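You operate a simulated robot arm through the tools that you are given. There is no shell and no other tool. Be economical: measure what you need, move in short steps, check, and stop when the job is done.

You are at the controls of a simulated robot arm. One attempt, no reset.

TASK
Put the folded blue towel and folded green cloth in their drawers.
Fine: towels drawer and cloths drawer, at the handle end; shut both.

It is judged by the outcome, as a careful person would: the job done as asked, and still so three seconds after it is handed in. It fails if anything else is knocked over, pushed out of place, dropped, spilled or broken. Flat cloth is picked up by pressing the open fingertips on it (5 to 10 N) and closing them slowly along it; thin cloth reads only 2 to 8 mm in the jaws.

THE ROBOT
A 7-joint arm with a fingered hand, fixed in place. Base frame: the origin is at the foot of the arm, x ahead of it, y to its left, z up. Units: m, degrees, N and s.
With the tool pointing down near the work surface it reaches from about 0.1 to 0.68 m from the base axis. Its first joint turns from -115.0 to 115.0 degrees. Payload 5 kg.
The tool frame sits at the grasp point between the pads (the TCP): z along the fingers, y along the line on which they close. The tips reach 0.032 m beyond it. Largest opening 0.16 m; the body of the gripper starts 0.089 m behind the TCP. The gripper is a hand of 4 fingers: y runs from the thumb to the fingers, the wrist lies at [0, 0, -0.267] in the tool frame.
Orientation is that of the tool frame in the base frame, as a unit quaternion [w, x, y, z]. With the fingers straight down and closing along the base's y, the tool's x points along the base's -x, its y along +y and its z along -z.

THE INTERFACE
- The arm moves only by the tool jog_arm. Its argument "series" is a list of rows, each an object (a shift or turn left out is 0) with "rotation": the turn, a rotation vector about the base's x, y, z in degrees, a list of three; "dp": the shift along the base's x, y, z in m, a list of three. In form: [{"rotation": [wx, wy, wz], "dp": [tx, ty, tz]}, ...]. A call has 1 to 20 rows; each row shifts and turns the commanded pose from where the row before left it. Each row takes 0.2 s and may step no farther than 0.05 m and 8.6 degrees from the row before; otherwise, the whole call is refused. A pose out of reach is approached as far as the arm can. The call stops where the force on the tool passes 40 N (or 10 N more than at its start, if that is more) or the arm is blocked; 0.2 s more then pass. In this call time passes only in rows, and 0.2 s behind the last. It gives the time, the measured TCP pose, the force on the tool (base axes), the opening and the grip force at its end, in the units of the frame above (readings bear some noise), with the torque about the TCP (base axes, N m) and any sound that the robot's microphone picked up.
- Cameras (640 x 400 px; columns grow to the right, rows downward): "scene" is fixed at [0.401, -0.5009, 1.2614]; the picture's right is [0.97, -0.23, 0.00], its down [-0.18, -0.76, -0.62] and it looks along [0.15, 0.61, -0.78] (base axes); focal length 214 px, centre (320, 200). "wrist" rides on the gripper at [0.08, -0.004, -0.114] in the tool frame; the picture's right is [0.05, 1.00, 0.00], its down [-0.82, 0.04, -0.58] and it looks along [-0.58, 0.03, 0.82] (tool axes); focal length 265 px, centre (320, 200). There is no depth. A picture from a camera that has moved, and an enlarged one, comes with that camera's place and axes in the base frame and with its lens.
- snapshot(camera): a new picture of that camera. It takes no simulated time.
- slide_trunk(by): slides the trunk up (or, below 0, down) by that many m; the arm rides with it, the base frame stays. It gives what a move gives, with no picture.
- finger_targets(finger1, finger2, finger3, thumb_bend): sets how far each is bent, from 0 (flat) to 1 (curled in); at 0.3 the hand is open as for a grip, at 0.7 the pads meet at the TCP. One left out holds its place. A second passes; each finger stops where it meets its share of the squeeze, and holds until it gets a number again. It is the only way to open and close the hand. It gives what a move gives, with no picture; readings hold the bend of each and the force on the fingers (four entries, about 0 where the hand has none), thumb and palm.
- enlarge(camera, box): a new picture of the part [left, top, right, bottom] of that camera's present view, enlarged. It takes no simulated time.
- sign_off(): hands the job in; it is judged then, once.

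Work in short steps. Places have to be worked out from the pictures, the camera data and where the tool is seen: move nearer, look again, correct. Check each grasp and each placing, and mend what went wrong. You have 120 turns and 64 pictures in all, those below and enlarged ones among them. Open the gripper and draw the arm clear of the work before you hand the job in, unless the task says otherwise; then end with one line.

The tools are called by a JSON object that holds its "op" and its "data". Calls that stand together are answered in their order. jog_arm: Moves the arm, as the interface text tells. Its arguments: {"type":"object","properties":{"series":{"type":"array"}},"required":["series"]} The other tools are called the same way: slide_trunk (by) slides the trunk up or down; finger_targets (finger1, finger2, finger3, thumb_bend) moves the fingers one by one; snapshot (camera) takes a picture; enlarge (camera, box) takes an enlarged picture of a part of a camera's view; sign_off () hands the job in.

At the start:

```text
time_s: 0.0
ee_pos: [0.5416, 0.0414, 1.1052]
orientation: [0.0, 0.001, 1.0, -0.001]
ft_force: [0.0, -0.9, 0.1]
moment: [0.0, 0.0, -0.04]
width: 0.1598
grip_force: 0.1
shape: jaw
bend: [0.3, 0.3, 0.3, 0.3]
finger forces: [0.1, 0.1, 0.0, 0.0, 0.1, 0.0]
trunk travel left (down, up): [-0.775, 0.215]
```

scene: 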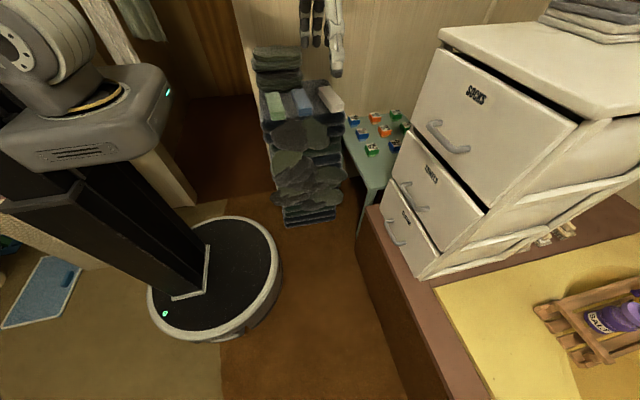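
wrist: 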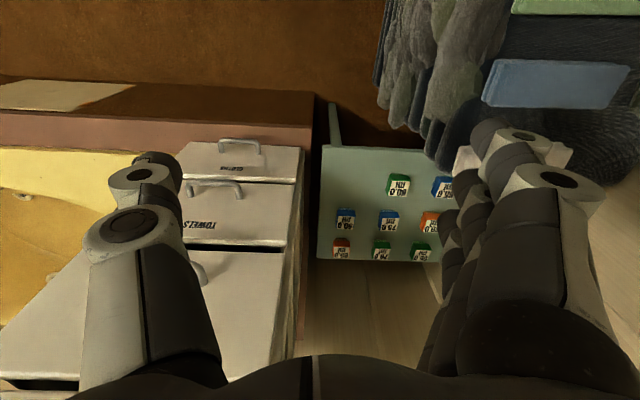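

The scene shows a three-drawer cabinet and a pile with folded green, blue and white cloths on top. I'll enlarge both regions.

{"op": "enlarge", "data": {"camera": "scene", "box": [350, 20, 590, 290]}}

{"op": "enlarge", "data": {"camera": "scene", "box": [230, 30, 430, 240]}}

{"op": "enlarge", "data": {"camera": "wrist", "box": [0, 80, 320, 400]}}

```text
1.48 times, centred on (470, 155) of scene
camera zoom: at [0.401, -0.5009, 1.2614], right [0.97, -0.23, 0.0], down [-0.18, -0.76, -0.62], along [0.15, 0.61, -0.78], focal length 318 px, centre (98, 267)
```

zoom: 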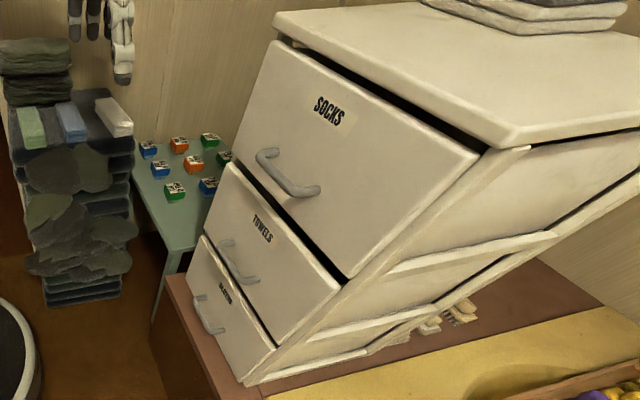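

```text
1.90 times, centred on (330, 135) of scene
camera zoom: at [0.401, -0.5009, 1.2614], right [0.97, -0.23, 0.0], down [-0.18, -0.76, -0.62], along [0.15, 0.61, -0.78], focal length 408 px, centre (301, 324)
```

zoom: 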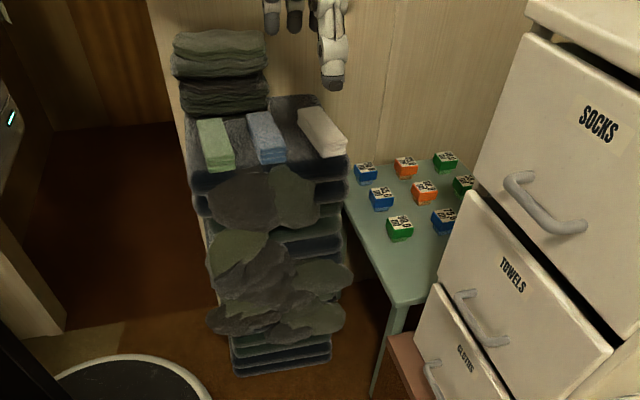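

```text
1.25 times, centred on (160, 240) of wrist
camera zoom: at [0.4616, 0.0382, 1.2198], right [-0.05, 1.0, 0.0], down [0.82, 0.04, 0.58], along [0.58, 0.03, -0.82], focal length 332 px, centre (520, 150)
```

zoom: 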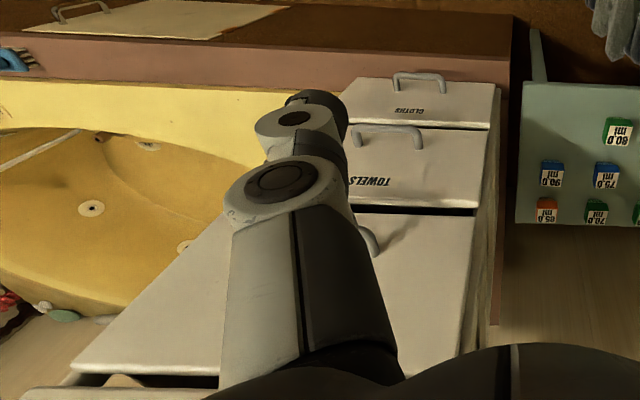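

Triangulating both views: blue towel at about (0.53, 0.38, 0.81), green at about (0.42, 0.37, 0.81). The handles are near (0.78, -0.17) at z of about 0.97 (socks), 0.745 (towels) and 0.55 (cloths). I'll yaw the hand +90° so it closes along x, which the pitch-forward grip on the bar needs.

{"op": "jog_arm", "data": {"series": [{"rotation": [0, 0, 8.2]}, {"rotation": [0, 0, 8.2]}, {"rotation": [0, 0, 8.2]}, {"rotation": [0, 0, 8.2]}, {"rotation": [0, 0, 8.2]}, {"rotation": [0, 0, 8.2]}, {"rotation": [0, 0, 8.2]}, {"rotation": [0, 0, 8.2]}, {"rotation": [0, 0, 8.2]}, {"rotation": [0, 0, 8.2]}, {"rotation": [0, 0, 8.0]}]}}

```text
time_s: 2.4
ee_pos: [0.5407, 0.0373, 1.1058]
orientation: [0.001, -0.706, 0.708, 0.0]
ft_force: [-0.4, -0.8, 0.5]
moment: [0.12, -0.1, 0.02]
width: 0.1599
grip_force: 0.1
shape: jaw
bend: [0.3, 0.3, 0.3, 0.3]
finger forces: [0.0, 0.1, 0.0, 0.0, 0.0, 0.0]
trunk travel left (down, up): [-0.775, 0.215]
```

Yaw is done. Next I pitch forward to horizontal while shifting toward y = -0.17, backing off a little in x.

{"op": "jog_arm", "data": {"series": [{"rotation": [0, -8.2, 0], "dp": [0, -0.02, 0]}, {"rotation": [0, -8.2, 0], "dp": [0, -0.02, 0]}, {"rotation": [0, -8.2, 0], "dp": [0, -0.02, 0]}, {"rotation": [0, -8.2, 0], "dp": [0, -0.02, 0]}, {"rotation": [0, -8.2, 0], "dp": [0, -0.02, 0]}, {"rotation": [0, -8.2, 0], "dp": [0, -0.02, 0]}, {"rotation": [0, -8.2, 0], "dp": [0, -0.02, 0]}, {"rotation": [0, -8.2, 0], "dp": [0, -0.02, 0]}, {"rotation": [0, -8.2, 0], "dp": [0, -0.02, 0]}, {"rotation": [0, -8.2, 0], "dp": [0, -0.02, 0]}, {"rotation": [0, -8.0, 0], "dp": [0, -0.01, 0]}]}}

{"op": "snapshot", "data": {"camera": "wrist"}}

```text
time_s: 5.0
ee_pos: [0.5572, -0.2205, 1.1086]
orientation: [-0.241, 0.695, -0.376, 0.564]
ft_force: [-0.9, -0.3, 0.6]
moment: [0.03, 0.0, -0.01]
width: 0.16
grip_force: 0.1
shape: jaw
bend: [0.3, 0.3, 0.3, 0.3]
finger forces: [0.1, 0.0, 0.0, 0.0, 0.0, 0.0]
out of reach, approached as far as the arm can: row 7, 8, 9
trunk travel left (down, up): [-0.775, 0.215]
stopped in row 11: the arm was blocked; the commanded pose is now the measured one
```

```text
58 pictures are left
camera wrist: at [0.4551, -0.2704, 1.1892], right [-0.24, -0.64, -0.73], down [-0.64, 0.67, -0.38], along [0.73, 0.37, -0.57], focal length 265 px, centre (320, 200)
```

wrist: 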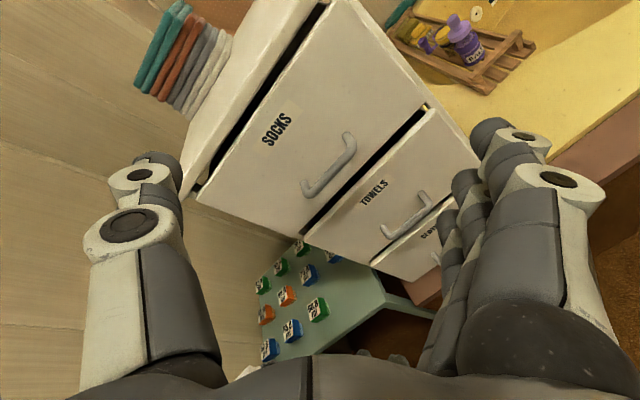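

The arm blocked short of the pose, with the tool direction nearly forward but rolled about 38° off. I'll move forward for room and try to take the roll out.

{"op": "jog_arm", "data": {"series": [{"dp": [0.03, 0, 0]}, {"dp": [0.03, 0.02, 0], "rotation": [6, 0, 0]}, {"dp": [0, 0.02, 0], "rotation": [8, 0, 0]}, {"rotation": [8, 0, 0]}, {"rotation": [8, 0, 0]}, {"rotation": [8, 0, 0]}]}}

```text
time_s: 6.4
ee_pos: [0.6183, -0.1809, 1.1093]
orientation: [-0.455, 0.578, -0.54, 0.41]
ft_force: [0.5, 0.1, -0.3]
moment: [-0.03, 0.02, 0.0]
width: 0.1599
grip_force: 0.1
shape: jaw
bend: [0.3, 0.3, 0.3, 0.3]
finger forces: [0.0, 0.1, 0.0, 0.1, 0.1, 0.0]
trunk travel left (down, up): [-0.775, 0.215]
```

Roll is fixed. I'll finish the pitch and yaw, then lower the trunk toward the towels handle height.

{"op": "jog_arm", "data": {"series": [{"rotation": [0, -7.3, 0]}, {"rotation": [0, -7.2, 0]}, {"rotation": [0, 0, -4.9], "dp": [0.0, 0.01, 0]}]}}

{"op": "slide_trunk", "data": {"by": -0.3}}

{"op": "snapshot", "data": {"camera": "wrist"}}

{"op": "snapshot", "data": {"camera": "scene"}}

```text
time_s: 7.2
ee_pos: [0.6114, -0.1977, 1.1226]
orientation: [-0.388, 0.611, -0.422, 0.546]
ft_force: [-0.3, 0.0, 0.4]
moment: [-0.01, 0.0, -0.01]
width: 0.16
grip_force: 0.1
shape: jaw
bend: [0.3, 0.3, 0.3, 0.3]
finger forces: [0.0, 0.0, 0.1, 0.1, 0.0, 0.0]
out of reach, approached as far as the arm can: row 3
trunk travel left (down, up): [-0.775, 0.215]
stopped in row 3: the arm was blocked; the commanded pose is now the measured one
```

```text
time_s: 10.2
ee_pos: [0.6116, -0.1971, 0.8235]
orientation: [-0.388, 0.612, -0.422, 0.546]
ft_force: [0.2, -0.8, 0.6]
moment: [-0.02, -0.02, 0.03]
width: 0.1599
grip_force: 0.1
shape: jaw
bend: [0.3, 0.3, 0.3, 0.3]
finger forces: [0.0, 0.1, 0.1, 0.0, 0.0, 0.0]
trunk travel left (down, up): [-0.475, 0.515]
```

```text
57 pictures are left
camera wrist: at [0.5021, -0.2727, 0.8649], right [-0.09, -0.39, -0.92], down [-0.62, 0.74, -0.26], along [0.78, 0.54, -0.31], focal length 265 px, centre (320, 200)
```

wrist: 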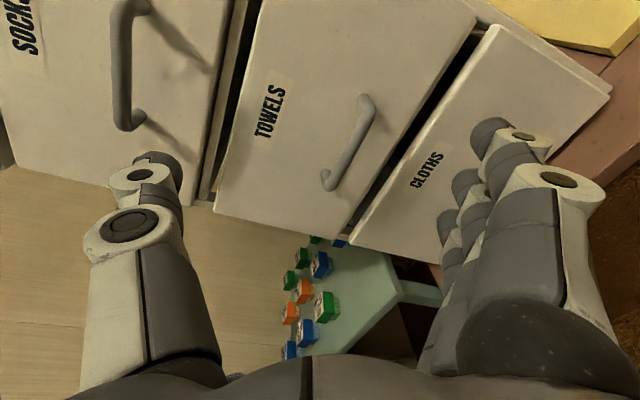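

```text
56 pictures are left
```

scene: 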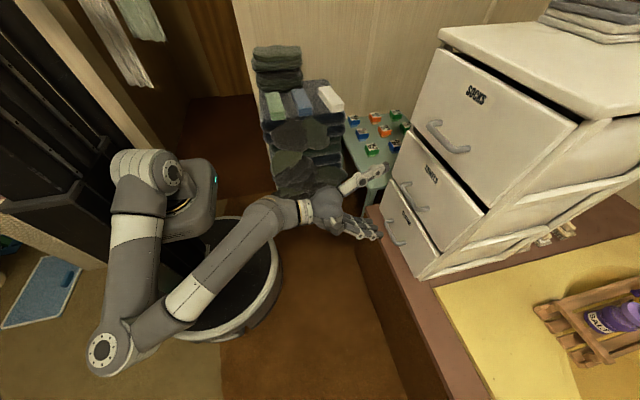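

Handle re-triangulates to about (0.78, -0.167, 0.75). I still need about 20° of roll about x, so I'll take it while advancing, where the arm has more room.

{"op": "jog_arm", "data": {"series": [{"dp": [0.02, 0.015, -0.01], "rotation": [0, 4, 0]}, {"dp": [0.02, 0.015, -0.01], "rotation": [7, 0, 0]}, {"dp": [0, 0, -0.01], "rotation": [7, 0, 0]}, {"dp": [0, 0, -0.01], "rotation": [6, 0, 0]}]}}

```text
time_s: 11.0
ee_pos: [0.6482, -0.1764, 0.8053]
orientation: [-0.392, 0.624, -0.446, 0.508]
ft_force: [-0.3, -0.3, -0.8]
moment: [0.01, 0.03, 0.03]
width: 0.1598
grip_force: 0.1
shape: jaw
bend: [0.3, 0.3, 0.3, 0.3]
finger forces: [0.0, 0.0, 0.0, 0.0, 0.1, 0.0]
out of reach, approached as far as the arm can: row 2
trunk travel left (down, up): [-0.475, 0.515]
stopped in row 3: the arm was blocked; the commanded pose is now the measured one
```

A wrist limit couples roll and pitch, and the earlier 15° downward pitch with correct roll was fine. I'll pitch further down first, then remove the roll.

{"op": "jog_arm", "data": {"series": [{"rotation": [0, 7, 0]}, {"rotation": [0, 7, 0]}, {"rotation": [6, 0, 0]}, {"rotation": [6, 0, 0]}, {"rotation": [5, 0, 0]}]}}

```text
time_s: 12.2
ee_pos: [0.6473, -0.1764, 0.8046]
orientation: [-0.435, 0.621, -0.551, 0.349]
ft_force: [0.7, -0.4, 0.6]
moment: [-0.02, 0.0, -0.02]
width: 0.1598
grip_force: 0.0
shape: jaw
bend: [0.3, 0.3, 0.3, 0.3]
finger forces: [0.0, 0.0, 0.0, 0.0, 0.0, 0.1]
trunk travel left (down, up): [-0.475, 0.515]
```

Now pitched about 22° down with the roll right. I'll half-close the hand, approach to just short of the handle, and look.

{"op": "finger_targets", "data": {"finger1": 0.5, "finger2": 0.5, "finger3": 0.5, "thumb_bend": 0.5}}

{"op": "jog_arm", "data": {"series": [{"dp": [0.03, 0.003, -0.015]}, {"dp": [0.03, 0.003, -0.015]}, {"dp": [0.025, 0.003, -0.01]}]}}

{"op": "snapshot", "data": {"camera": "wrist"}}

{"op": "enlarge", "data": {"camera": "scene", "box": [340, 120, 500, 280]}}

```text
time_s: 13.2
ee_pos: [0.6471, -0.1753, 0.8041]
orientation: [-0.434, 0.621, -0.551, 0.35]
ft_force: [-0.1, -0.5, -1.4]
moment: [0.01, -0.04, -0.01]
width: 0.0923
grip_force: 0.0
shape: fingers
bend: [0.5, 0.5, 0.5, 0.5]
finger forces: [0.0, 0.0, 0.0, 0.0, 0.0, 0.0]
trunk travel left (down, up): [-0.475, 0.515]
```

```text
time_s: 14.0
ee_pos: [0.7302, -0.1676, 0.7658]
orientation: [-0.434, 0.621, -0.55, 0.35]
ft_force: [-15.0, 0.2, 3.1]
moment: [-0.01, -0.76, 0.01]
width: 0.0902
grip_force: 7.3
shape: fingers
bend: [0.5, 0.5, 0.5, 0.51]
finger forces: [0.1, 0.1, 0.0, 0.0, 14.9, 0.1]
trunk travel left (down, up): [-0.475, 0.515]
```

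```text
55 pictures are left
camera wrist: at [0.6391, -0.2639, 0.8086], right [-0.37, -0.07, -0.93], down [-0.67, 0.72, 0.21], along [0.65, 0.69, -0.31], focal length 265 px, centre (320, 200)
```

wrist: 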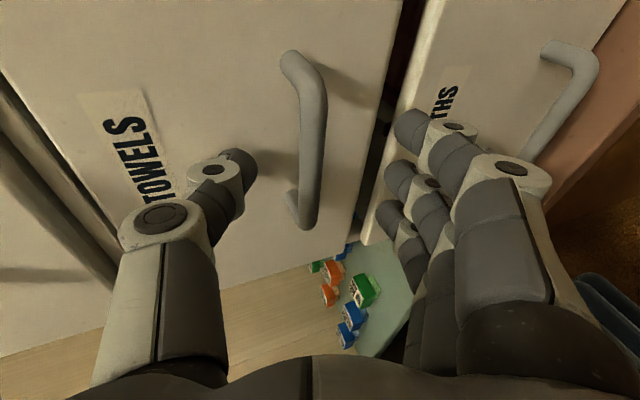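

```text
2.50 times, centred on (420, 200) of scene
camera zoom: at [0.401, -0.5009, 1.2614], right [0.97, -0.23, 0.0], down [-0.18, -0.76, -0.62], along [0.15, 0.61, -0.78], focal length 536 px, centre (70, 200)
```

zoom: 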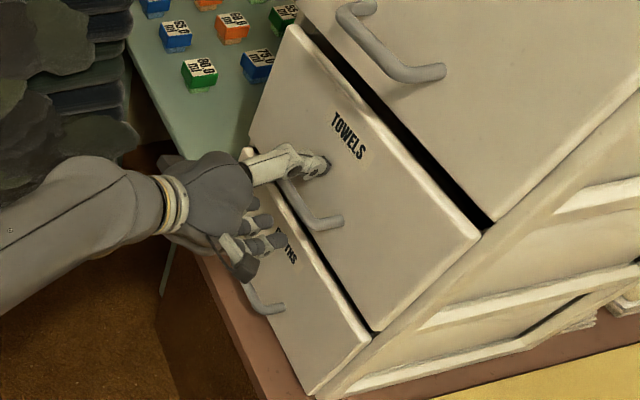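

The thumb tip is touching the towels panel lightly, with the bar lying between thumb and fingers just ahead. I'll back off, narrow the hand, and advance a bit so the bar sits between the digits.

{"op": "jog_arm", "data": {"series": [{"dp": [-0.01, 0, 0]}]}}

{"op": "finger_targets", "data": {"finger1": 0.58, "finger2": 0.58, "finger3": 0.58, "thumb_bend": 0.58}}

{"op": "jog_arm", "data": {"series": [{"dp": [0.015, 0, 0]}, {"dp": [0.01, 0, 0]}]}}

{"op": "snapshot", "data": {"camera": "wrist"}}

```text
time_s: 14.4
ee_pos: [0.7221, -0.1665, 0.764]
orientation: [-0.434, 0.621, -0.551, 0.349]
ft_force: [0.6, -0.4, 0.1]
moment: [0.0, 0.0, 0.0]
width: 0.0913
grip_force: 0.1
shape: fingers
bend: [0.5, 0.5, 0.5, 0.5]
finger forces: [0.0, 0.1, 0.1, 0.1, 0.1, 0.1]
trunk travel left (down, up): [-0.475, 0.515]
```

```text
time_s: 15.4
ee_pos: [0.7218, -0.1667, 0.7652]
orientation: [-0.435, 0.621, -0.55, 0.35]
ft_force: [0.8, -0.3, 0.1]
moment: [0.0, 0.0, 0.02]
width: 0.0651
grip_force: 0.0
shape: fingers
bend: [0.57, 0.57, 0.57, 0.57]
finger forces: [0.0, 0.0, 0.1, 0.0, 0.0, 0.1]
trunk travel left (down, up): [-0.475, 0.515]
```

```text
time_s: 16.0
ee_pos: [0.7409, -0.1641, 0.769]
orientation: [-0.437, 0.621, -0.547, 0.353]
ft_force: [-40.5, -4.0, 15.6]
moment: [0.07, -1.38, -0.2]
width: 0.057
grip_force: 19.7
shape: fingers
bend: [0.57, 0.57, 0.57, 0.61]
finger forces: [0.0, 0.0, 0.0, 0.0, 39.5, 0.0]
trunk travel left (down, up): [-0.475, 0.515]
stopped in row 2: the force on the tool passed its limit at 48 N (the readings are from after the stop); the commanded pose is now the measured one
```

```text
53 pictures are left
camera wrist: at [0.6508, -0.2617, 0.8129], right [-0.36, -0.07, -0.93], down [-0.67, 0.71, 0.21], along [0.65, 0.7, -0.31], focal length 265 px, centre (320, 200)
```

wrist: 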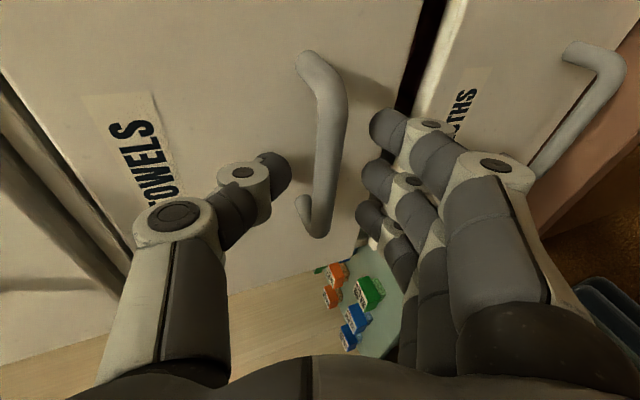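

The bar is between the digits with the thumb pressing the panel. I'll ease back 8 mm and close.

{"op": "jog_arm", "data": {"series": [{"dp": [-0.008, 0, -0.003]}]}}

{"op": "finger_targets", "data": {"finger1": 0.8, "finger2": 0.8, "finger3": 0.8, "thumb_bend": 0.8}}

{"op": "snapshot", "data": {"camera": "wrist"}}

```text
time_s: 16.4
ee_pos: [0.7363, -0.1642, 0.7618]
orientation: [-0.436, 0.623, -0.547, 0.35]
ft_force: [-1.4, 0.4, 0.5]
moment: [-0.02, 0.01, -0.03]
width: 0.0632
grip_force: 0.8
shape: fingers
bend: [0.57, 0.57, 0.57, 0.57]
finger forces: [0.0, 0.0, 0.0, 0.0, 0.6, 0.0]
trunk travel left (down, up): [-0.475, 0.515]
```

```text
time_s: 17.4
ee_pos: [0.7352, -0.1635, 0.7628]
orientation: [-0.436, 0.623, -0.547, 0.35]
ft_force: [3.5, 7.4, -3.1]
moment: [0.02, -0.01, 0.23]
width: 0.0258
grip_force: 28.0
shape: fingers
bend: [0.73, 0.73, 0.73, 0.69]
finger forces: [9.0, 10.0, 10.9, 0.0, 26.5, 0.0]
trunk travel left (down, up): [-0.475, 0.515]
```

```text
52 pictures are left
camera wrist: at [0.6451, -0.2607, 0.8055], right [-0.37, -0.07, -0.93], down [-0.67, 0.71, 0.21], along [0.64, 0.7, -0.31], focal length 265 px, centre (320, 200)
```

wrist: 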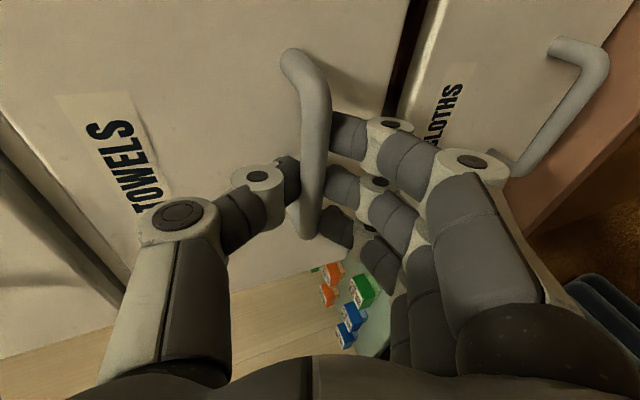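

Bar gripped (28 N, 26 mm wide). I'll pull straight back in small steps.

{"op": "jog_arm", "data": {"series": [{"dp": [-0.01, 0, 0]}, {"dp": [-0.015, 0, 0]}, {"dp": [-0.015, 0, 0]}, {"dp": [-0.02, 0, 0]}]}}

{"op": "enlarge", "data": {"camera": "scene", "box": [340, 100, 540, 300]}}

```text
time_s: 18.4
ee_pos: [0.6751, -0.1635, 0.7619]
orientation: [-0.436, 0.623, -0.547, 0.35]
ft_force: [-2.1, 6.9, 0.7]
moment: [0.07, -0.08, 0.23]
width: 0.0254
grip_force: 27.8
shape: fingers
bend: [0.74, 0.73, 0.73, 0.69]
finger forces: [8.3, 9.8, 11.3, 0.0, 26.5, 0.0]
trunk travel left (down, up): [-0.475, 0.515]
```

```text
2.00 times, centred on (440, 200) of scene
camera zoom: at [0.401, -0.5009, 1.2614], right [0.97, -0.23, 0.0], down [-0.18, -0.76, -0.62], along [0.15, 0.61, -0.78], focal length 429 px, centre (80, 200)
```

zoom: 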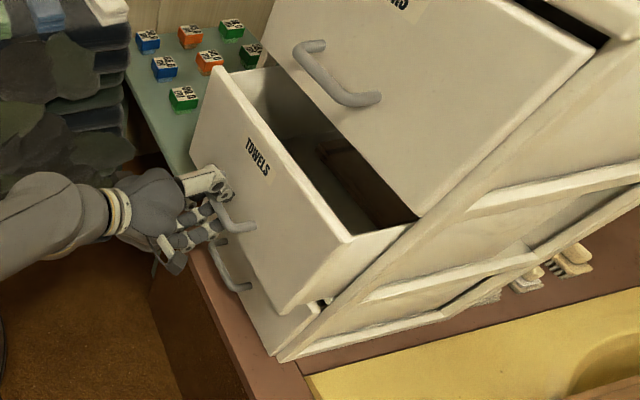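

The drawer is sliding. Continue pulling about 0.11 m more.

{"op": "jog_arm", "data": {"series": [{"dp": [-0.02, 0, 0]}, {"dp": [-0.02, 0, 0]}, {"dp": [-0.02, 0, 0]}, {"dp": [-0.02, 0, 0]}, {"dp": [-0.02, 0, 0]}, {"dp": [-0.01, 0, 0]}]}}

{"op": "snapshot", "data": {"camera": "scene"}}

```text
time_s: 19.8
ee_pos: [0.5653, -0.1625, 0.7622]
orientation: [-0.435, 0.622, -0.549, 0.351]
ft_force: [-0.3, 4.8, -8.6]
moment: [-0.04, 0.1, 0.24]
width: 0.0257
grip_force: 27.2
shape: fingers
bend: [0.74, 0.73, 0.73, 0.69]
finger forces: [8.8, 10.3, 11.9, 0.0, 23.8, 0.0]
trunk travel left (down, up): [-0.475, 0.515]
```

```text
50 pictures are left
```

scene: 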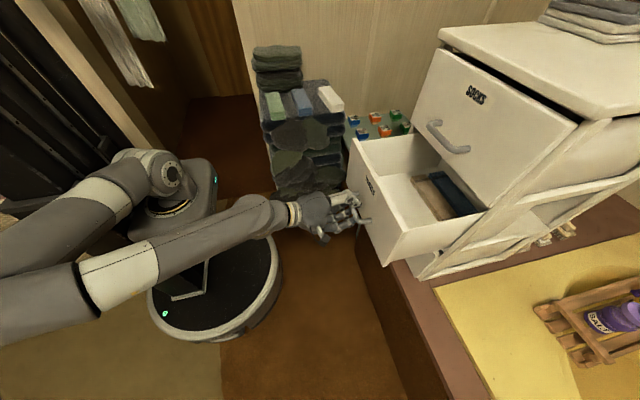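

The drawer is open about 0.17 m, with contents at the back. I'll look closer.

{"op": "enlarge", "data": {"camera": "scene", "box": [340, 110, 500, 290]}}

{"op": "enlarge", "data": {"camera": "scene", "box": [240, 40, 360, 160]}}

```text
2.22 times, centred on (420, 200) of scene
camera zoom: at [0.401, -0.5009, 1.2614], right [0.97, -0.23, 0.0], down [-0.18, -0.76, -0.62], along [0.15, 0.61, -0.78], focal length 477 px, centre (98, 200)
```

zoom: 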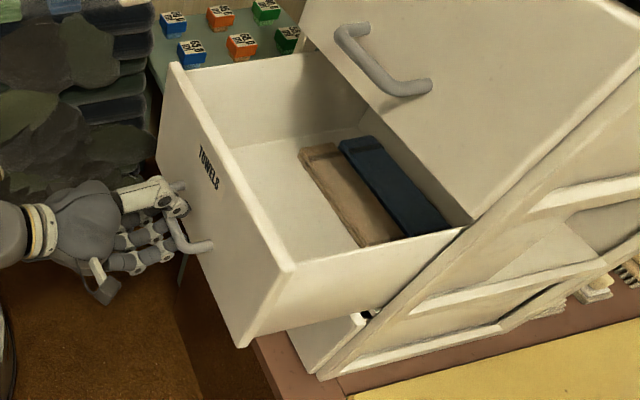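

```text
3.33 times, centred on (300, 100) of scene
camera zoom: at [0.401, -0.5009, 1.2614], right [0.97, -0.23, 0.0], down [-0.18, -0.76, -0.62], along [0.15, 0.61, -0.78], focal length 715 px, centre (387, 533)
```

zoom: 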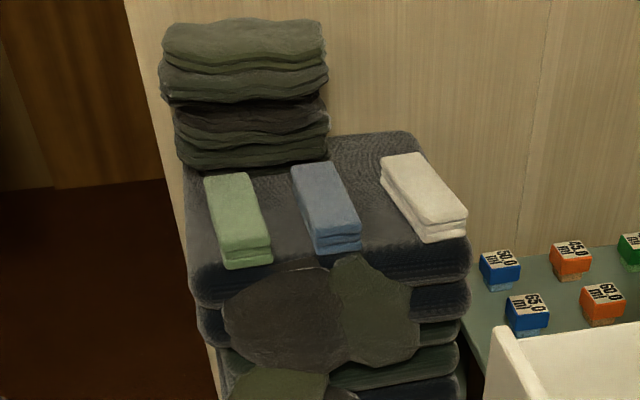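

Good: there's room behind the front panel. I'll pull another 0.05 m so the placing spot is within downward reach.

{"op": "jog_arm", "data": {"series": [{"dp": [-0.015, 0, 0]}, {"dp": [-0.015, 0, 0]}, {"dp": [-0.01, 0, 0]}, {"dp": [-0.01, 0, 0]}]}}

```text
time_s: 20.8
ee_pos: [0.5425, -0.1622, 0.763]
orientation: [-0.433, 0.62, -0.551, 0.353]
ft_force: [3.2, -24.3, 6.9]
moment: [0.0, -0.17, -0.2]
width: 0.0255
grip_force: 27.4
shape: fingers
bend: [0.74, 0.74, 0.74, 0.69]
finger forces: [7.6, 8.7, 10.1, 0.1, 28.0, 0.1]
out of reach, approached as far as the arm can: row 2, 3, 4
trunk travel left (down, up): [-0.475, 0.515]
```

The arm is at its fold limit; the drawer is out about 0.19 m, which suffices. Release the handle by opening wide.

{"op": "finger_targets", "data": {"finger1": 0.35, "finger2": 0.35, "finger3": 0.35, "thumb_bend": 0.35}}

{"op": "snapshot", "data": {"camera": "wrist"}}

```text
time_s: 21.8
ee_pos: [0.542, -0.1561, 0.7599]
orientation: [-0.435, 0.623, -0.548, 0.35]
ft_force: [-1.5, -0.1, 0.3]
moment: [-0.05, -0.15, 0.07]
width: 0.1498
grip_force: 1.4
shape: fingers
bend: [0.35, 0.35, 0.35, 0.35]
finger forces: [0.0, 0.0, 0.0, 0.1, 1.9, 0.0]
trunk travel left (down, up): [-0.475, 0.515]
```

```text
47 pictures are left
camera wrist: at [0.4513, -0.2527, 0.8037], right [-0.37, -0.07, -0.93], down [-0.67, 0.71, 0.21], along [0.65, 0.7, -0.31], focal length 265 px, centre (320, 200)
```

wrist: 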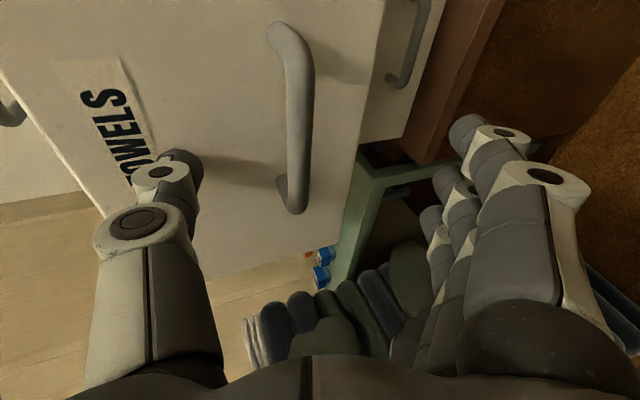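

The bar is free of the digits. I'll slip sideways (-y) and back away.

{"op": "jog_arm", "data": {"series": [{"dp": [0, -0.03, 0]}, {"dp": [-0.01, -0.03, 0]}, {"dp": [-0.02, -0.03, 0]}, {"dp": [-0.02, -0.02, 0.0]}]}}

```text
time_s: 22.8
ee_pos: [0.5636, -0.2502, 0.7438]
orientation: [-0.435, 0.622, -0.549, 0.35]
ft_force: [-1.7, -0.4, 0.0]
moment: [0.02, -0.13, -0.05]
width: 0.151
grip_force: 1.0
shape: fingers
bend: [0.35, 0.35, 0.35, 0.35]
finger forces: [0.0, 0.1, 0.0, 0.1, 1.7, 0.0]
out of reach, approached as far as the arm can: row 1, 2, 3, 4
trunk travel left (down, up): [-0.475, 0.515]
```

Backing in x is limited by the arm's fold. I'll continue sideways past the bar end, then go up with the trunk.

{"op": "jog_arm", "data": {"series": [{"dp": [0, -0.03, 0]}, {"dp": [0, -0.03, 0]}, {"dp": [0, -0.02, 0]}]}}

{"op": "snapshot", "data": {"camera": "scene"}}

{"op": "snapshot", "data": {"camera": "wrist"}}

```text
time_s: 23.6
ee_pos: [0.565, -0.3296, 0.7432]
orientation: [-0.434, 0.623, -0.548, 0.351]
ft_force: [-0.1, 0.1, -0.2]
moment: [-0.02, 0.0, -0.01]
width: 0.1509
grip_force: 0.1
shape: fingers
bend: [0.35, 0.35, 0.35, 0.35]
finger forces: [0.0, 0.1, 0.0, 0.0, 0.0, 0.0]
trunk travel left (down, up): [-0.475, 0.515]
```

```text
46 pictures are left
```

scene: 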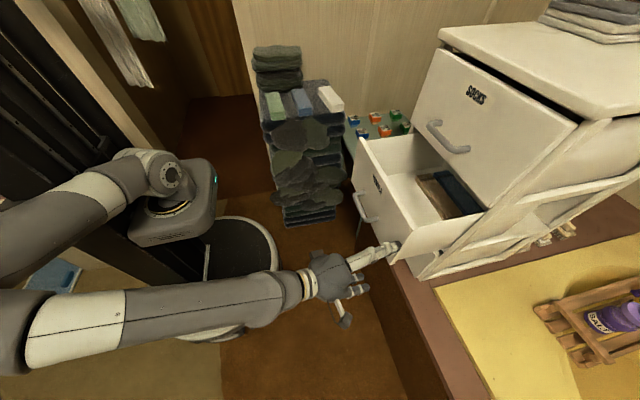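

```text
45 pictures are left
camera wrist: at [0.4751, -0.4263, 0.7869], right [-0.37, -0.07, -0.93], down [-0.67, 0.71, 0.21], along [0.65, 0.7, -0.31], focal length 265 px, centre (320, 200)
```

wrist: 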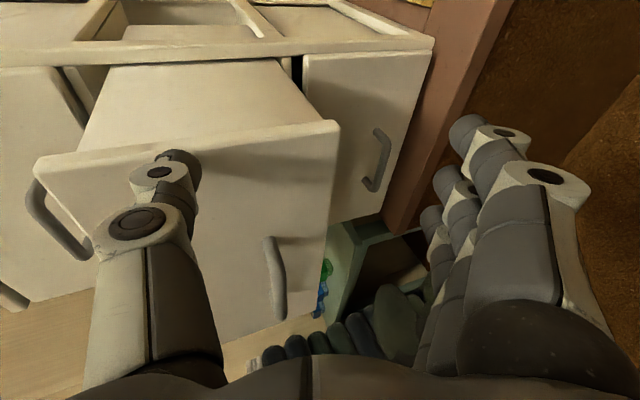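

Hand is clear. The drawer eased in a little, but I can draw it out again later from inside. I'll raise the trunk, then turn the tool back down.

{"op": "slide_trunk", "data": {"by": 0.3}}

{"op": "jog_arm", "data": {"series": [{"rotation": [0, 8.4, 0], "dp": [0, 0.03, 0]}, {"rotation": [0, 8.4, 0], "dp": [0, 0.03, 0]}, {"rotation": [0, 8.4, 0], "dp": [0, 0.03, 0]}, {"rotation": [0, 8.4, 0], "dp": [0, 0.03, 0]}, {"rotation": [0, 8.4, 0], "dp": [0, 0.03, 0]}, {"rotation": [0, 8.4, 0], "dp": [0, 0.03, 0]}, {"rotation": [0, 8.4, 0], "dp": [0, 0.03, 0]}, {"rotation": [0, 8.4, 0], "dp": [0, 0.03, 0]}]}}

```text
time_s: 26.6
ee_pos: [0.565, -0.3294, 1.0444]
orientation: [-0.435, 0.623, -0.548, 0.35]
ft_force: [0.9, -0.6, -0.1]
moment: [0.02, 0.01, 0.02]
width: 0.1509
grip_force: 0.1
shape: fingers
bend: [0.35, 0.35, 0.35, 0.35]
finger forces: [0.0, 0.0, 0.0, 0.0, 0.0, 0.0]
trunk travel left (down, up): [-0.775, 0.215]
```

```text
time_s: 28.4
ee_pos: [0.5698, -0.0857, 1.0443]
orientation: [-0.056, 0.712, -0.698, -0.052]
ft_force: [0.3, 1.8, -0.3]
moment: [-0.17, 0.05, -0.02]
width: 0.1506
grip_force: 0.1
shape: fingers
bend: [0.35, 0.35, 0.35, 0.35]
finger forces: [0.0, 0.1, 0.0, 0.0, 0.0, 0.0]
trunk travel left (down, up): [-0.775, 0.215]
```

Nearly vertical; I'll take out the 8.7° tilt about x and travel to above the blue towel.

{"op": "jog_arm", "data": {"series": [{"rotation": [-8.5, 0, 0], "dp": [0, 0.04, 0]}, {"dp": [0, 0.05, 0]}, {"dp": [0, 0.05, 0]}, {"dp": [-0.01, 0.05, 0]}, {"dp": [-0.01, 0.05, 0]}, {"dp": [-0.01, 0.05, 0]}, {"dp": [-0.01, 0.05, 0]}, {"dp": [0, 0.05, 0]}, {"dp": [0, 0.04, 0]}]}}

{"op": "snapshot", "data": {"camera": "wrist"}}

{"op": "snapshot", "data": {"camera": "scene"}}

```text
refused: row 4 steps farther than a row can; nothing moved
```

```text
44 pictures are left
camera wrist: at [0.5741, -0.1824, 1.1434], right [-1.0, -0.07, -0.02], down [-0.06, 0.72, 0.7], along [-0.04, 0.69, -0.72], focal length 265 px, centre (320, 200)
```

wrist: 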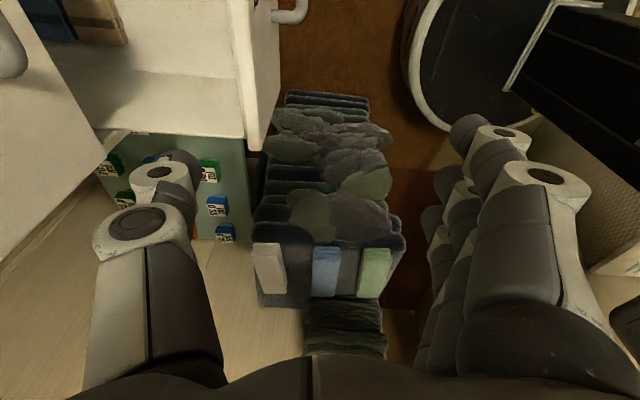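

```text
43 pictures are left
```

scene: 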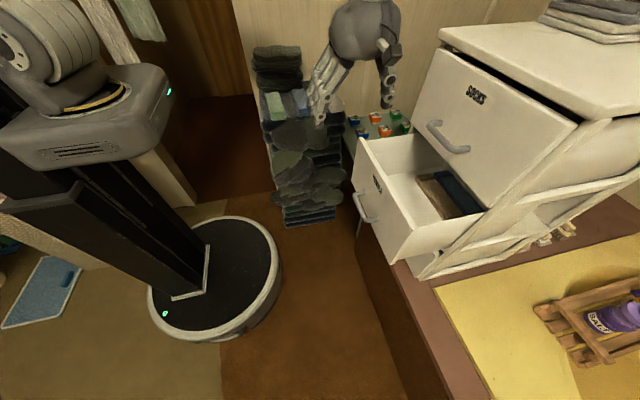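

Blue sits at about (0.525, 0.365), green at about (0.41, 0.36). Repeat the travel with smaller steps.

{"op": "jog_arm", "data": {"series": [{"rotation": [-8.5, 0, 0], "dp": [0, 0.04, 0]}, {"dp": [0, 0.05, 0]}, {"dp": [0, 0.05, 0]}, {"dp": [-0.01, 0.045, 0]}, {"dp": [-0.01, 0.045, 0]}, {"dp": [-0.01, 0.045, 0]}, {"dp": [-0.01, 0.045, 0]}, {"dp": [0, 0.05, 0]}, {"dp": [0, 0.04, 0]}]}}

{"op": "snapshot", "data": {"camera": "wrist"}}

```text
time_s: 30.4
ee_pos: [0.5299, 0.3222, 1.0443]
orientation: [-0.006, 0.714, -0.7, 0.0]
ft_force: [-0.3, -0.1, -0.1]
moment: [-0.04, 0.01, -0.01]
width: 0.1511
grip_force: 0.1
shape: fingers
bend: [0.35, 0.35, 0.35, 0.35]
finger forces: [0.0, 0.1, 0.1, 0.1, 0.1, 0.0]
trunk travel left (down, up): [-0.775, 0.215]
```

```text
42 pictures are left
camera wrist: at [0.5321, 0.2415, 1.1569], right [-1.0, -0.07, -0.01], down [-0.06, 0.81, 0.58], along [-0.04, 0.58, -0.81], focal length 265 px, centre (320, 200)
```

wrist: 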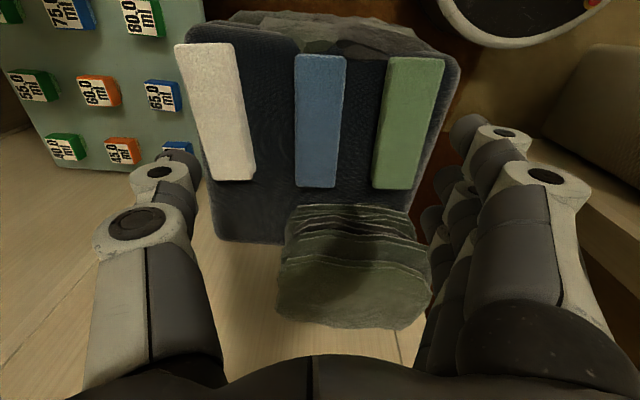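

Blue spans y of about 0.28–0.455, is 0.065 wide and centered near (0.524, 0.367). I'll set the opening to about 0.09, center over it, and lower with the trunk.

{"op": "finger_targets", "data": {"finger1": 0.49, "finger2": 0.49, "finger3": 0.49, "thumb_bend": 0.49}}

{"op": "jog_arm", "data": {"series": [{"dp": [-0.005, 0.04, 0], "rotation": [0, 0, 1]}]}}

{"op": "slide_trunk", "data": {"by": -0.15}}

{"op": "snapshot", "data": {"camera": "wrist"}}

{"op": "enlarge", "data": {"camera": "scene", "box": [230, 20, 390, 140]}}

```text
time_s: 31.4
ee_pos: [0.5276, 0.3212, 1.044]
orientation: [-0.007, 0.714, -0.7, -0.002]
ft_force: [-0.5, 0.1, -0.8]
moment: [0.03, 0.0, 0.02]
width: 0.0959
grip_force: 0.2
shape: fingers
bend: [0.49, 0.49, 0.49, 0.49]
finger forces: [0.0, 0.0, 0.1, 0.0, 0.1, 0.0]
trunk travel left (down, up): [-0.775, 0.215]
```

```text
time_s: 31.8
ee_pos: [0.5215, 0.3631, 1.0429]
orientation: [-0.005, 0.721, -0.693, -0.001]
ft_force: [-0.6, 1.0, -0.7]
moment: [-0.03, 0.0, 0.01]
width: 0.096
grip_force: 0.2
shape: fingers
bend: [0.49, 0.49, 0.49, 0.49]
finger forces: [0.0, 0.0, 0.0, 0.0, 0.0, 0.0]
trunk travel left (down, up): [-0.775, 0.215]
```

```text
time_s: 33.6
ee_pos: [0.5217, 0.361, 0.8939]
orientation: [-0.006, 0.721, -0.693, -0.001]
ft_force: [0.3, -0.4, 0.6]
moment: [-0.04, 0.01, 0.03]
width: 0.0961
grip_force: 0.1
shape: fingers
bend: [0.49, 0.49, 0.49, 0.49]
finger forces: [0.0, 0.0, 0.1, 0.0, 0.0, 0.0]
trunk travel left (down, up): [-0.625, 0.365]
```

```text
41 pictures are left
camera wrist: at [0.5283, 0.2798, 1.0071], right [-1.0, -0.09, -0.01], down [-0.08, 0.81, 0.59], along [-0.05, 0.58, -0.81], focal length 265 px, centre (320, 200)
```

wrist: 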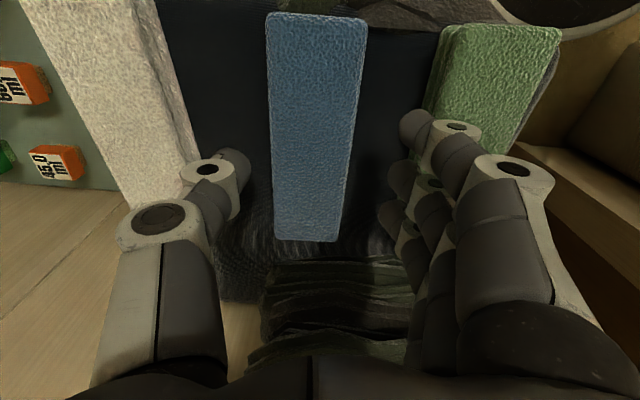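

```text
3.33 times, centred on (310, 80) of scene
camera zoom: at [0.401, -0.5009, 1.2614], right [0.97, -0.23, 0.0], down [-0.18, -0.76, -0.62], along [0.15, 0.61, -0.78], focal length 715 px, centre (353, 600)
```

zoom: 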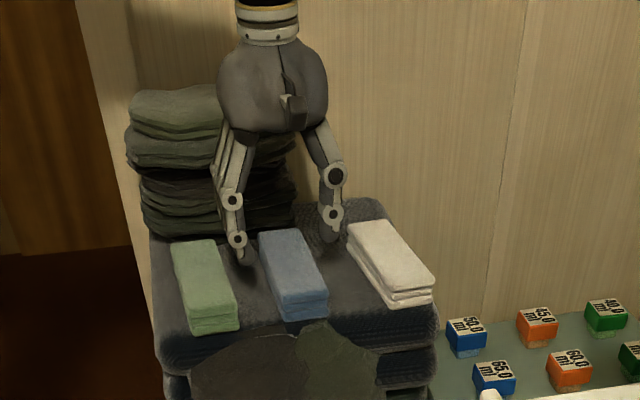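

Towel center refines to about (0.530, 0.373), and yaw is 2° off. I'll correct these and descend toward the sides of the towel.

{"op": "jog_arm", "data": {"series": [{"dp": [0.008, 0.012, 0], "rotation": [0, 0, -2.3]}, {"dp": [0, 0, -0.02]}, {"dp": [0, 0, -0.02]}, {"dp": [0, 0, -0.01]}]}}

{"op": "snapshot", "data": {"camera": "wrist"}}

{"op": "enlarge", "data": {"camera": "scene", "box": [250, 40, 350, 140]}}

```text
time_s: 34.6
ee_pos: [0.532, 0.373, 0.8459]
orientation: [0.006, -0.706, 0.708, 0.0]
ft_force: [0.2, 0.4, 0.0]
moment: [-0.01, 0.02, 0.01]
width: 0.0962
grip_force: 0.0
shape: fingers
bend: [0.49, 0.49, 0.49, 0.49]
finger forces: [0.0, 0.1, 0.1, 0.1, 0.1, 0.0]
trunk travel left (down, up): [-0.625, 0.365]
```

```text
39 pictures are left
camera wrist: at [0.5341, 0.291, 0.9582], right [-1.0, -0.05, -0.01], down [-0.05, 0.81, 0.59], along [-0.02, 0.59, -0.81], focal length 265 px, centre (320, 200)
```

wrist: 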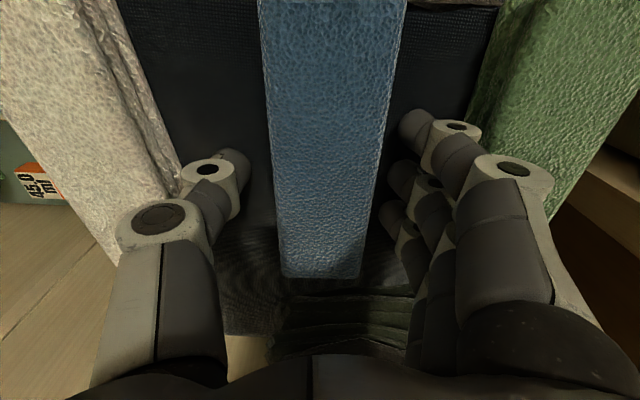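

```text
4.00 times, centred on (300, 90) of scene
camera zoom: at [0.401, -0.5009, 1.2614], right [0.97, -0.23, 0.0], down [-0.18, -0.76, -0.62], along [0.15, 0.61, -0.78], focal length 858 px, centre (400, 640)
```

zoom: 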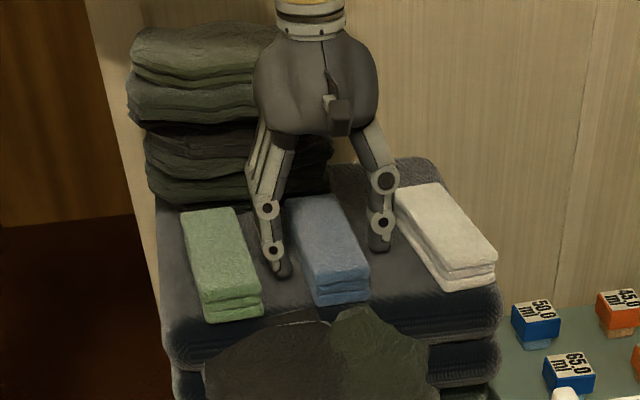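

Fingers straddle the blue towel neatly. Continue down in small steps to find the surface.

{"op": "jog_arm", "data": {"series": [{"dp": [0, 0, -0.008]}, {"dp": [0, 0, -0.006]}]}}

{"op": "enlarge", "data": {"camera": "scene", "box": [250, 40, 350, 140]}}

```text
time_s: 35.1
ee_pos: [0.5345, 0.3724, 0.8409]
orientation: [-0.011, 0.708, -0.706, 0.0]
ft_force: [-1.5, -3.8, 21.3]
moment: [-0.78, 1.31, 0.25]
width: 0.0992
grip_force: 10.9
shape: fingers
bend: [0.49, 0.48, 0.49, 0.49]
finger forces: [16.8, 4.6, 0.2, 0.1, 0.0, 0.0]
trunk travel left (down, up): [-0.625, 0.365]
stopped in row 2: the force on the tool passed its limit at 48 N (the readings are from after the stop); the commanded pose is now the measured one
```

```text
4.00 times, centred on (300, 90) of scene
camera zoom: at [0.401, -0.5009, 1.2614], right [0.97, -0.23, 0.0], down [-0.18, -0.76, -0.62], along [0.15, 0.61, -0.78], focal length 858 px, centre (400, 640)
```

zoom: 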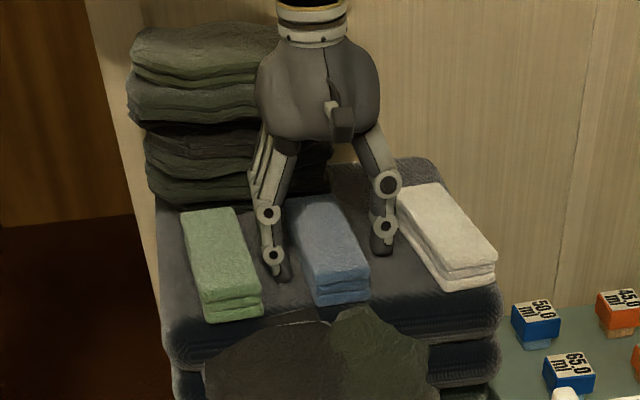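

Fingers touched the pile surface at TCP z≈0.841. Lift 4 mm and close on the towel gradually.

{"op": "jog_arm", "data": {"series": [{"dp": [-0.002, 0, 0.004]}]}}

{"op": "finger_targets", "data": {"finger1": 0.56, "finger2": 0.56, "finger3": 0.56, "thumb_bend": 0.56}}

{"op": "finger_targets", "data": {"finger1": 0.64, "finger2": 0.64, "finger3": 0.64, "thumb_bend": 0.64}}

{"op": "snapshot", "data": {"camera": "wrist"}}

```text
time_s: 35.5
ee_pos: [0.5314, 0.3727, 0.8412]
orientation: [0.01, -0.707, 0.707, 0.0]
ft_force: [0.4, -2.0, 7.3]
moment: [-0.29, 0.4, 0.1]
width: 0.0963
grip_force: 2.8
shape: fingers
bend: [0.49, 0.49, 0.49, 0.49]
finger forces: [6.4, 0.6, 0.0, 0.0, 0.0, 0.0]
trunk travel left (down, up): [-0.625, 0.365]
```

```text
time_s: 36.5
ee_pos: [0.531, 0.3724, 0.8417]
orientation: [-0.01, 0.708, -0.707, 0.0]
ft_force: [0.1, 0.7, 0.2]
moment: [-0.06, 0.03, -0.05]
width: 0.0705
grip_force: 1.3
shape: fingers
bend: [0.55, 0.55, 0.55, 0.56]
finger forces: [0.7, 0.4, 0.6, 0.0, 0.7, 0.1]
trunk travel left (down, up): [-0.625, 0.365]
```

```text
time_s: 37.5
ee_pos: [0.5312, 0.3721, 0.8419]
orientation: [-0.011, 0.707, -0.707, -0.001]
ft_force: [0.2, 0.6, -0.1]
moment: [0.06, 0.05, 0.0]
width: 0.0666
grip_force: 15.9
shape: fingers
bend: [0.59, 0.59, 0.59, 0.59]
finger forces: [5.5, 5.5, 5.7, 0.1, 16.6, 0.0]
trunk travel left (down, up): [-0.625, 0.365]
```

```text
36 pictures are left
camera wrist: at [0.5332, 0.291, 0.9541], right [-1.0, -0.05, -0.01], down [-0.05, 0.81, 0.59], along [-0.02, 0.59, -0.81], focal length 265 px, centre (320, 200)
```

wrist: 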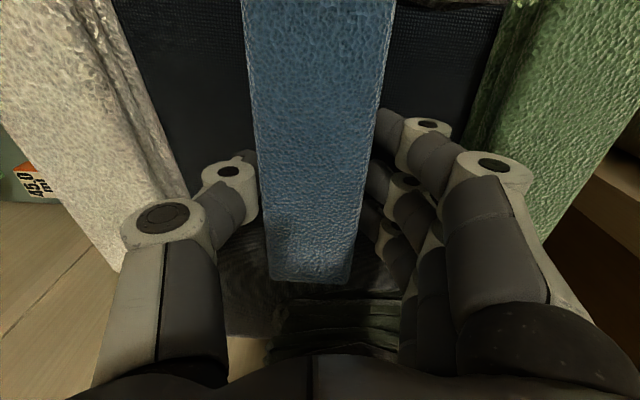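

The towel is held at 67 mm width, 16 N. Squeeze a touch more and lift 5 cm, then check.

{"op": "finger_targets", "data": {"finger1": 0.68, "finger2": 0.68, "finger3": 0.68, "thumb_bend": 0.68}}

{"op": "jog_arm", "data": {"series": [{"dp": [0, 0, 0.01]}, {"dp": [0, 0, 0.02]}, {"dp": [0, 0, 0.02]}]}}

{"op": "slide_trunk", "data": {"by": 0.15}}

{"op": "snapshot", "data": {"camera": "scene"}}

```text
time_s: 38.5
ee_pos: [0.5308, 0.3722, 0.8429]
orientation: [0.01, -0.707, 0.708, 0.0]
ft_force: [0.5, 0.3, 0.9]
moment: [0.0, -0.02, 0.01]
width: 0.066
grip_force: 25.2
shape: fingers
bend: [0.6, 0.6, 0.6, 0.6]
finger forces: [8.4, 8.5, 8.5, 0.0, 25.5, 0.1]
trunk travel left (down, up): [-0.625, 0.365]
```

```text
time_s: 39.3
ee_pos: [0.5285, 0.3729, 0.8901]
orientation: [-0.01, 0.707, -0.707, 0.0]
ft_force: [-1.5, 0.3, -1.2]
moment: [0.03, 0.01, -0.01]
width: 0.0663
grip_force: 25.9
shape: fingers
bend: [0.6, 0.6, 0.6, 0.6]
finger forces: [8.3, 8.4, 8.5, 0.1, 25.5, 0.0]
trunk travel left (down, up): [-0.625, 0.365]
```

```text
time_s: 41.1
ee_pos: [0.5283, 0.3724, 1.0402]
orientation: [-0.01, 0.707, -0.707, -0.001]
ft_force: [0.3, -0.4, -1.5]
moment: [-0.03, 0.02, 0.01]
width: 0.0666
grip_force: 25.5
shape: fingers
bend: [0.6, 0.6, 0.6, 0.6]
finger forces: [8.4, 8.5, 8.5, 0.0, 25.5, 0.0]
trunk travel left (down, up): [-0.775, 0.215]
```

```text
35 pictures are left
```

scene: 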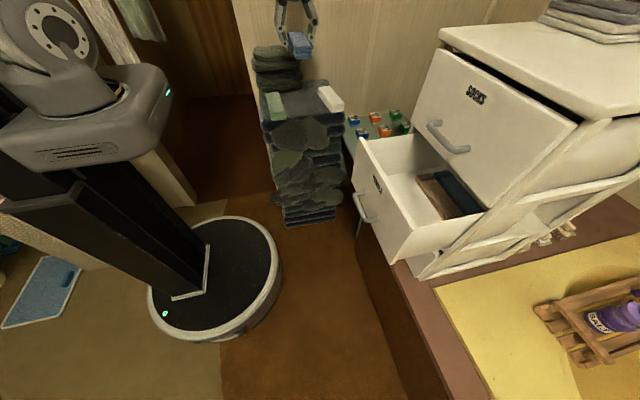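

Towel lifted cleanly. I'll measure the open drawer before carrying it over.

{"op": "enlarge", "data": {"camera": "scene", "box": [340, 110, 500, 290]}}

{"op": "jog_arm", "data": {"series": [{"dp": [0.0, -0.05, 0]}, {"dp": [0.0, -0.05, 0]}, {"dp": [0.01, -0.045, 0]}, {"dp": [0.01, -0.045, 0]}, {"dp": [0.01, -0.045, 0]}, {"dp": [0.01, -0.045, 0]}, {"dp": [0.01, -0.045, 0]}, {"dp": [0.01, -0.045, 0]}, {"dp": [0.01, -0.045, 0]}, {"dp": [0.01, -0.045, 0]}, {"dp": [0.01, -0.045, 0]}, {"dp": [0, -0.035, 0]}]}}

{"op": "snapshot", "data": {"camera": "wrist"}}

{"op": "snapshot", "data": {"camera": "scene"}}

```text
2.22 times, centred on (420, 200) of scene
camera zoom: at [0.401, -0.5009, 1.2614], right [0.97, -0.23, 0.0], down [-0.18, -0.76, -0.62], along [0.15, 0.61, -0.78], focal length 477 px, centre (98, 200)
```

zoom: 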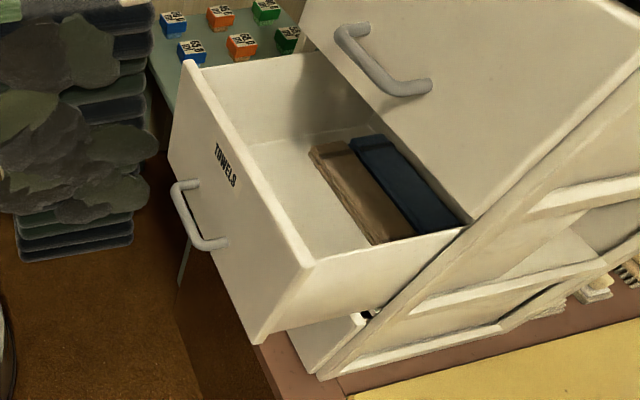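

```text
time_s: 43.7
ee_pos: [0.6207, -0.1711, 1.0424]
orientation: [-0.01, 0.708, -0.706, 0.0]
ft_force: [0.1, -0.9, -1.9]
moment: [0.0, -0.01, 0.0]
width: 0.0657
grip_force: 25.1
shape: fingers
bend: [0.6, 0.6, 0.6, 0.6]
finger forces: [8.3, 8.4, 8.5, 0.0, 25.2, 0.1]
trunk travel left (down, up): [-0.775, 0.215]
```

```text
33 pictures are left
camera wrist: at [0.6234, -0.253, 1.1536], right [-1.0, -0.05, -0.01], down [-0.05, 0.81, 0.59], along [-0.02, 0.59, -0.81], focal length 265 px, centre (320, 200)
```

wrist: 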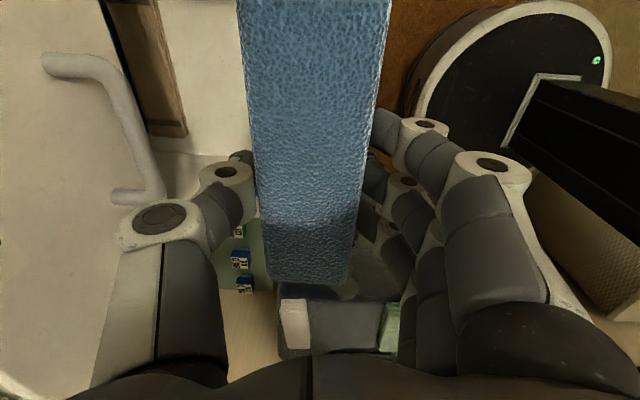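

```text
32 pictures are left
```

scene: 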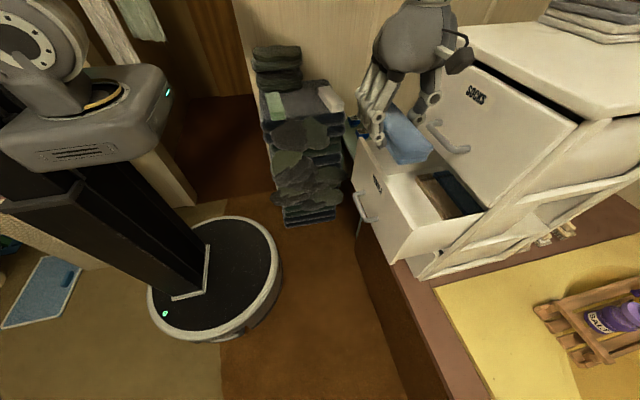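

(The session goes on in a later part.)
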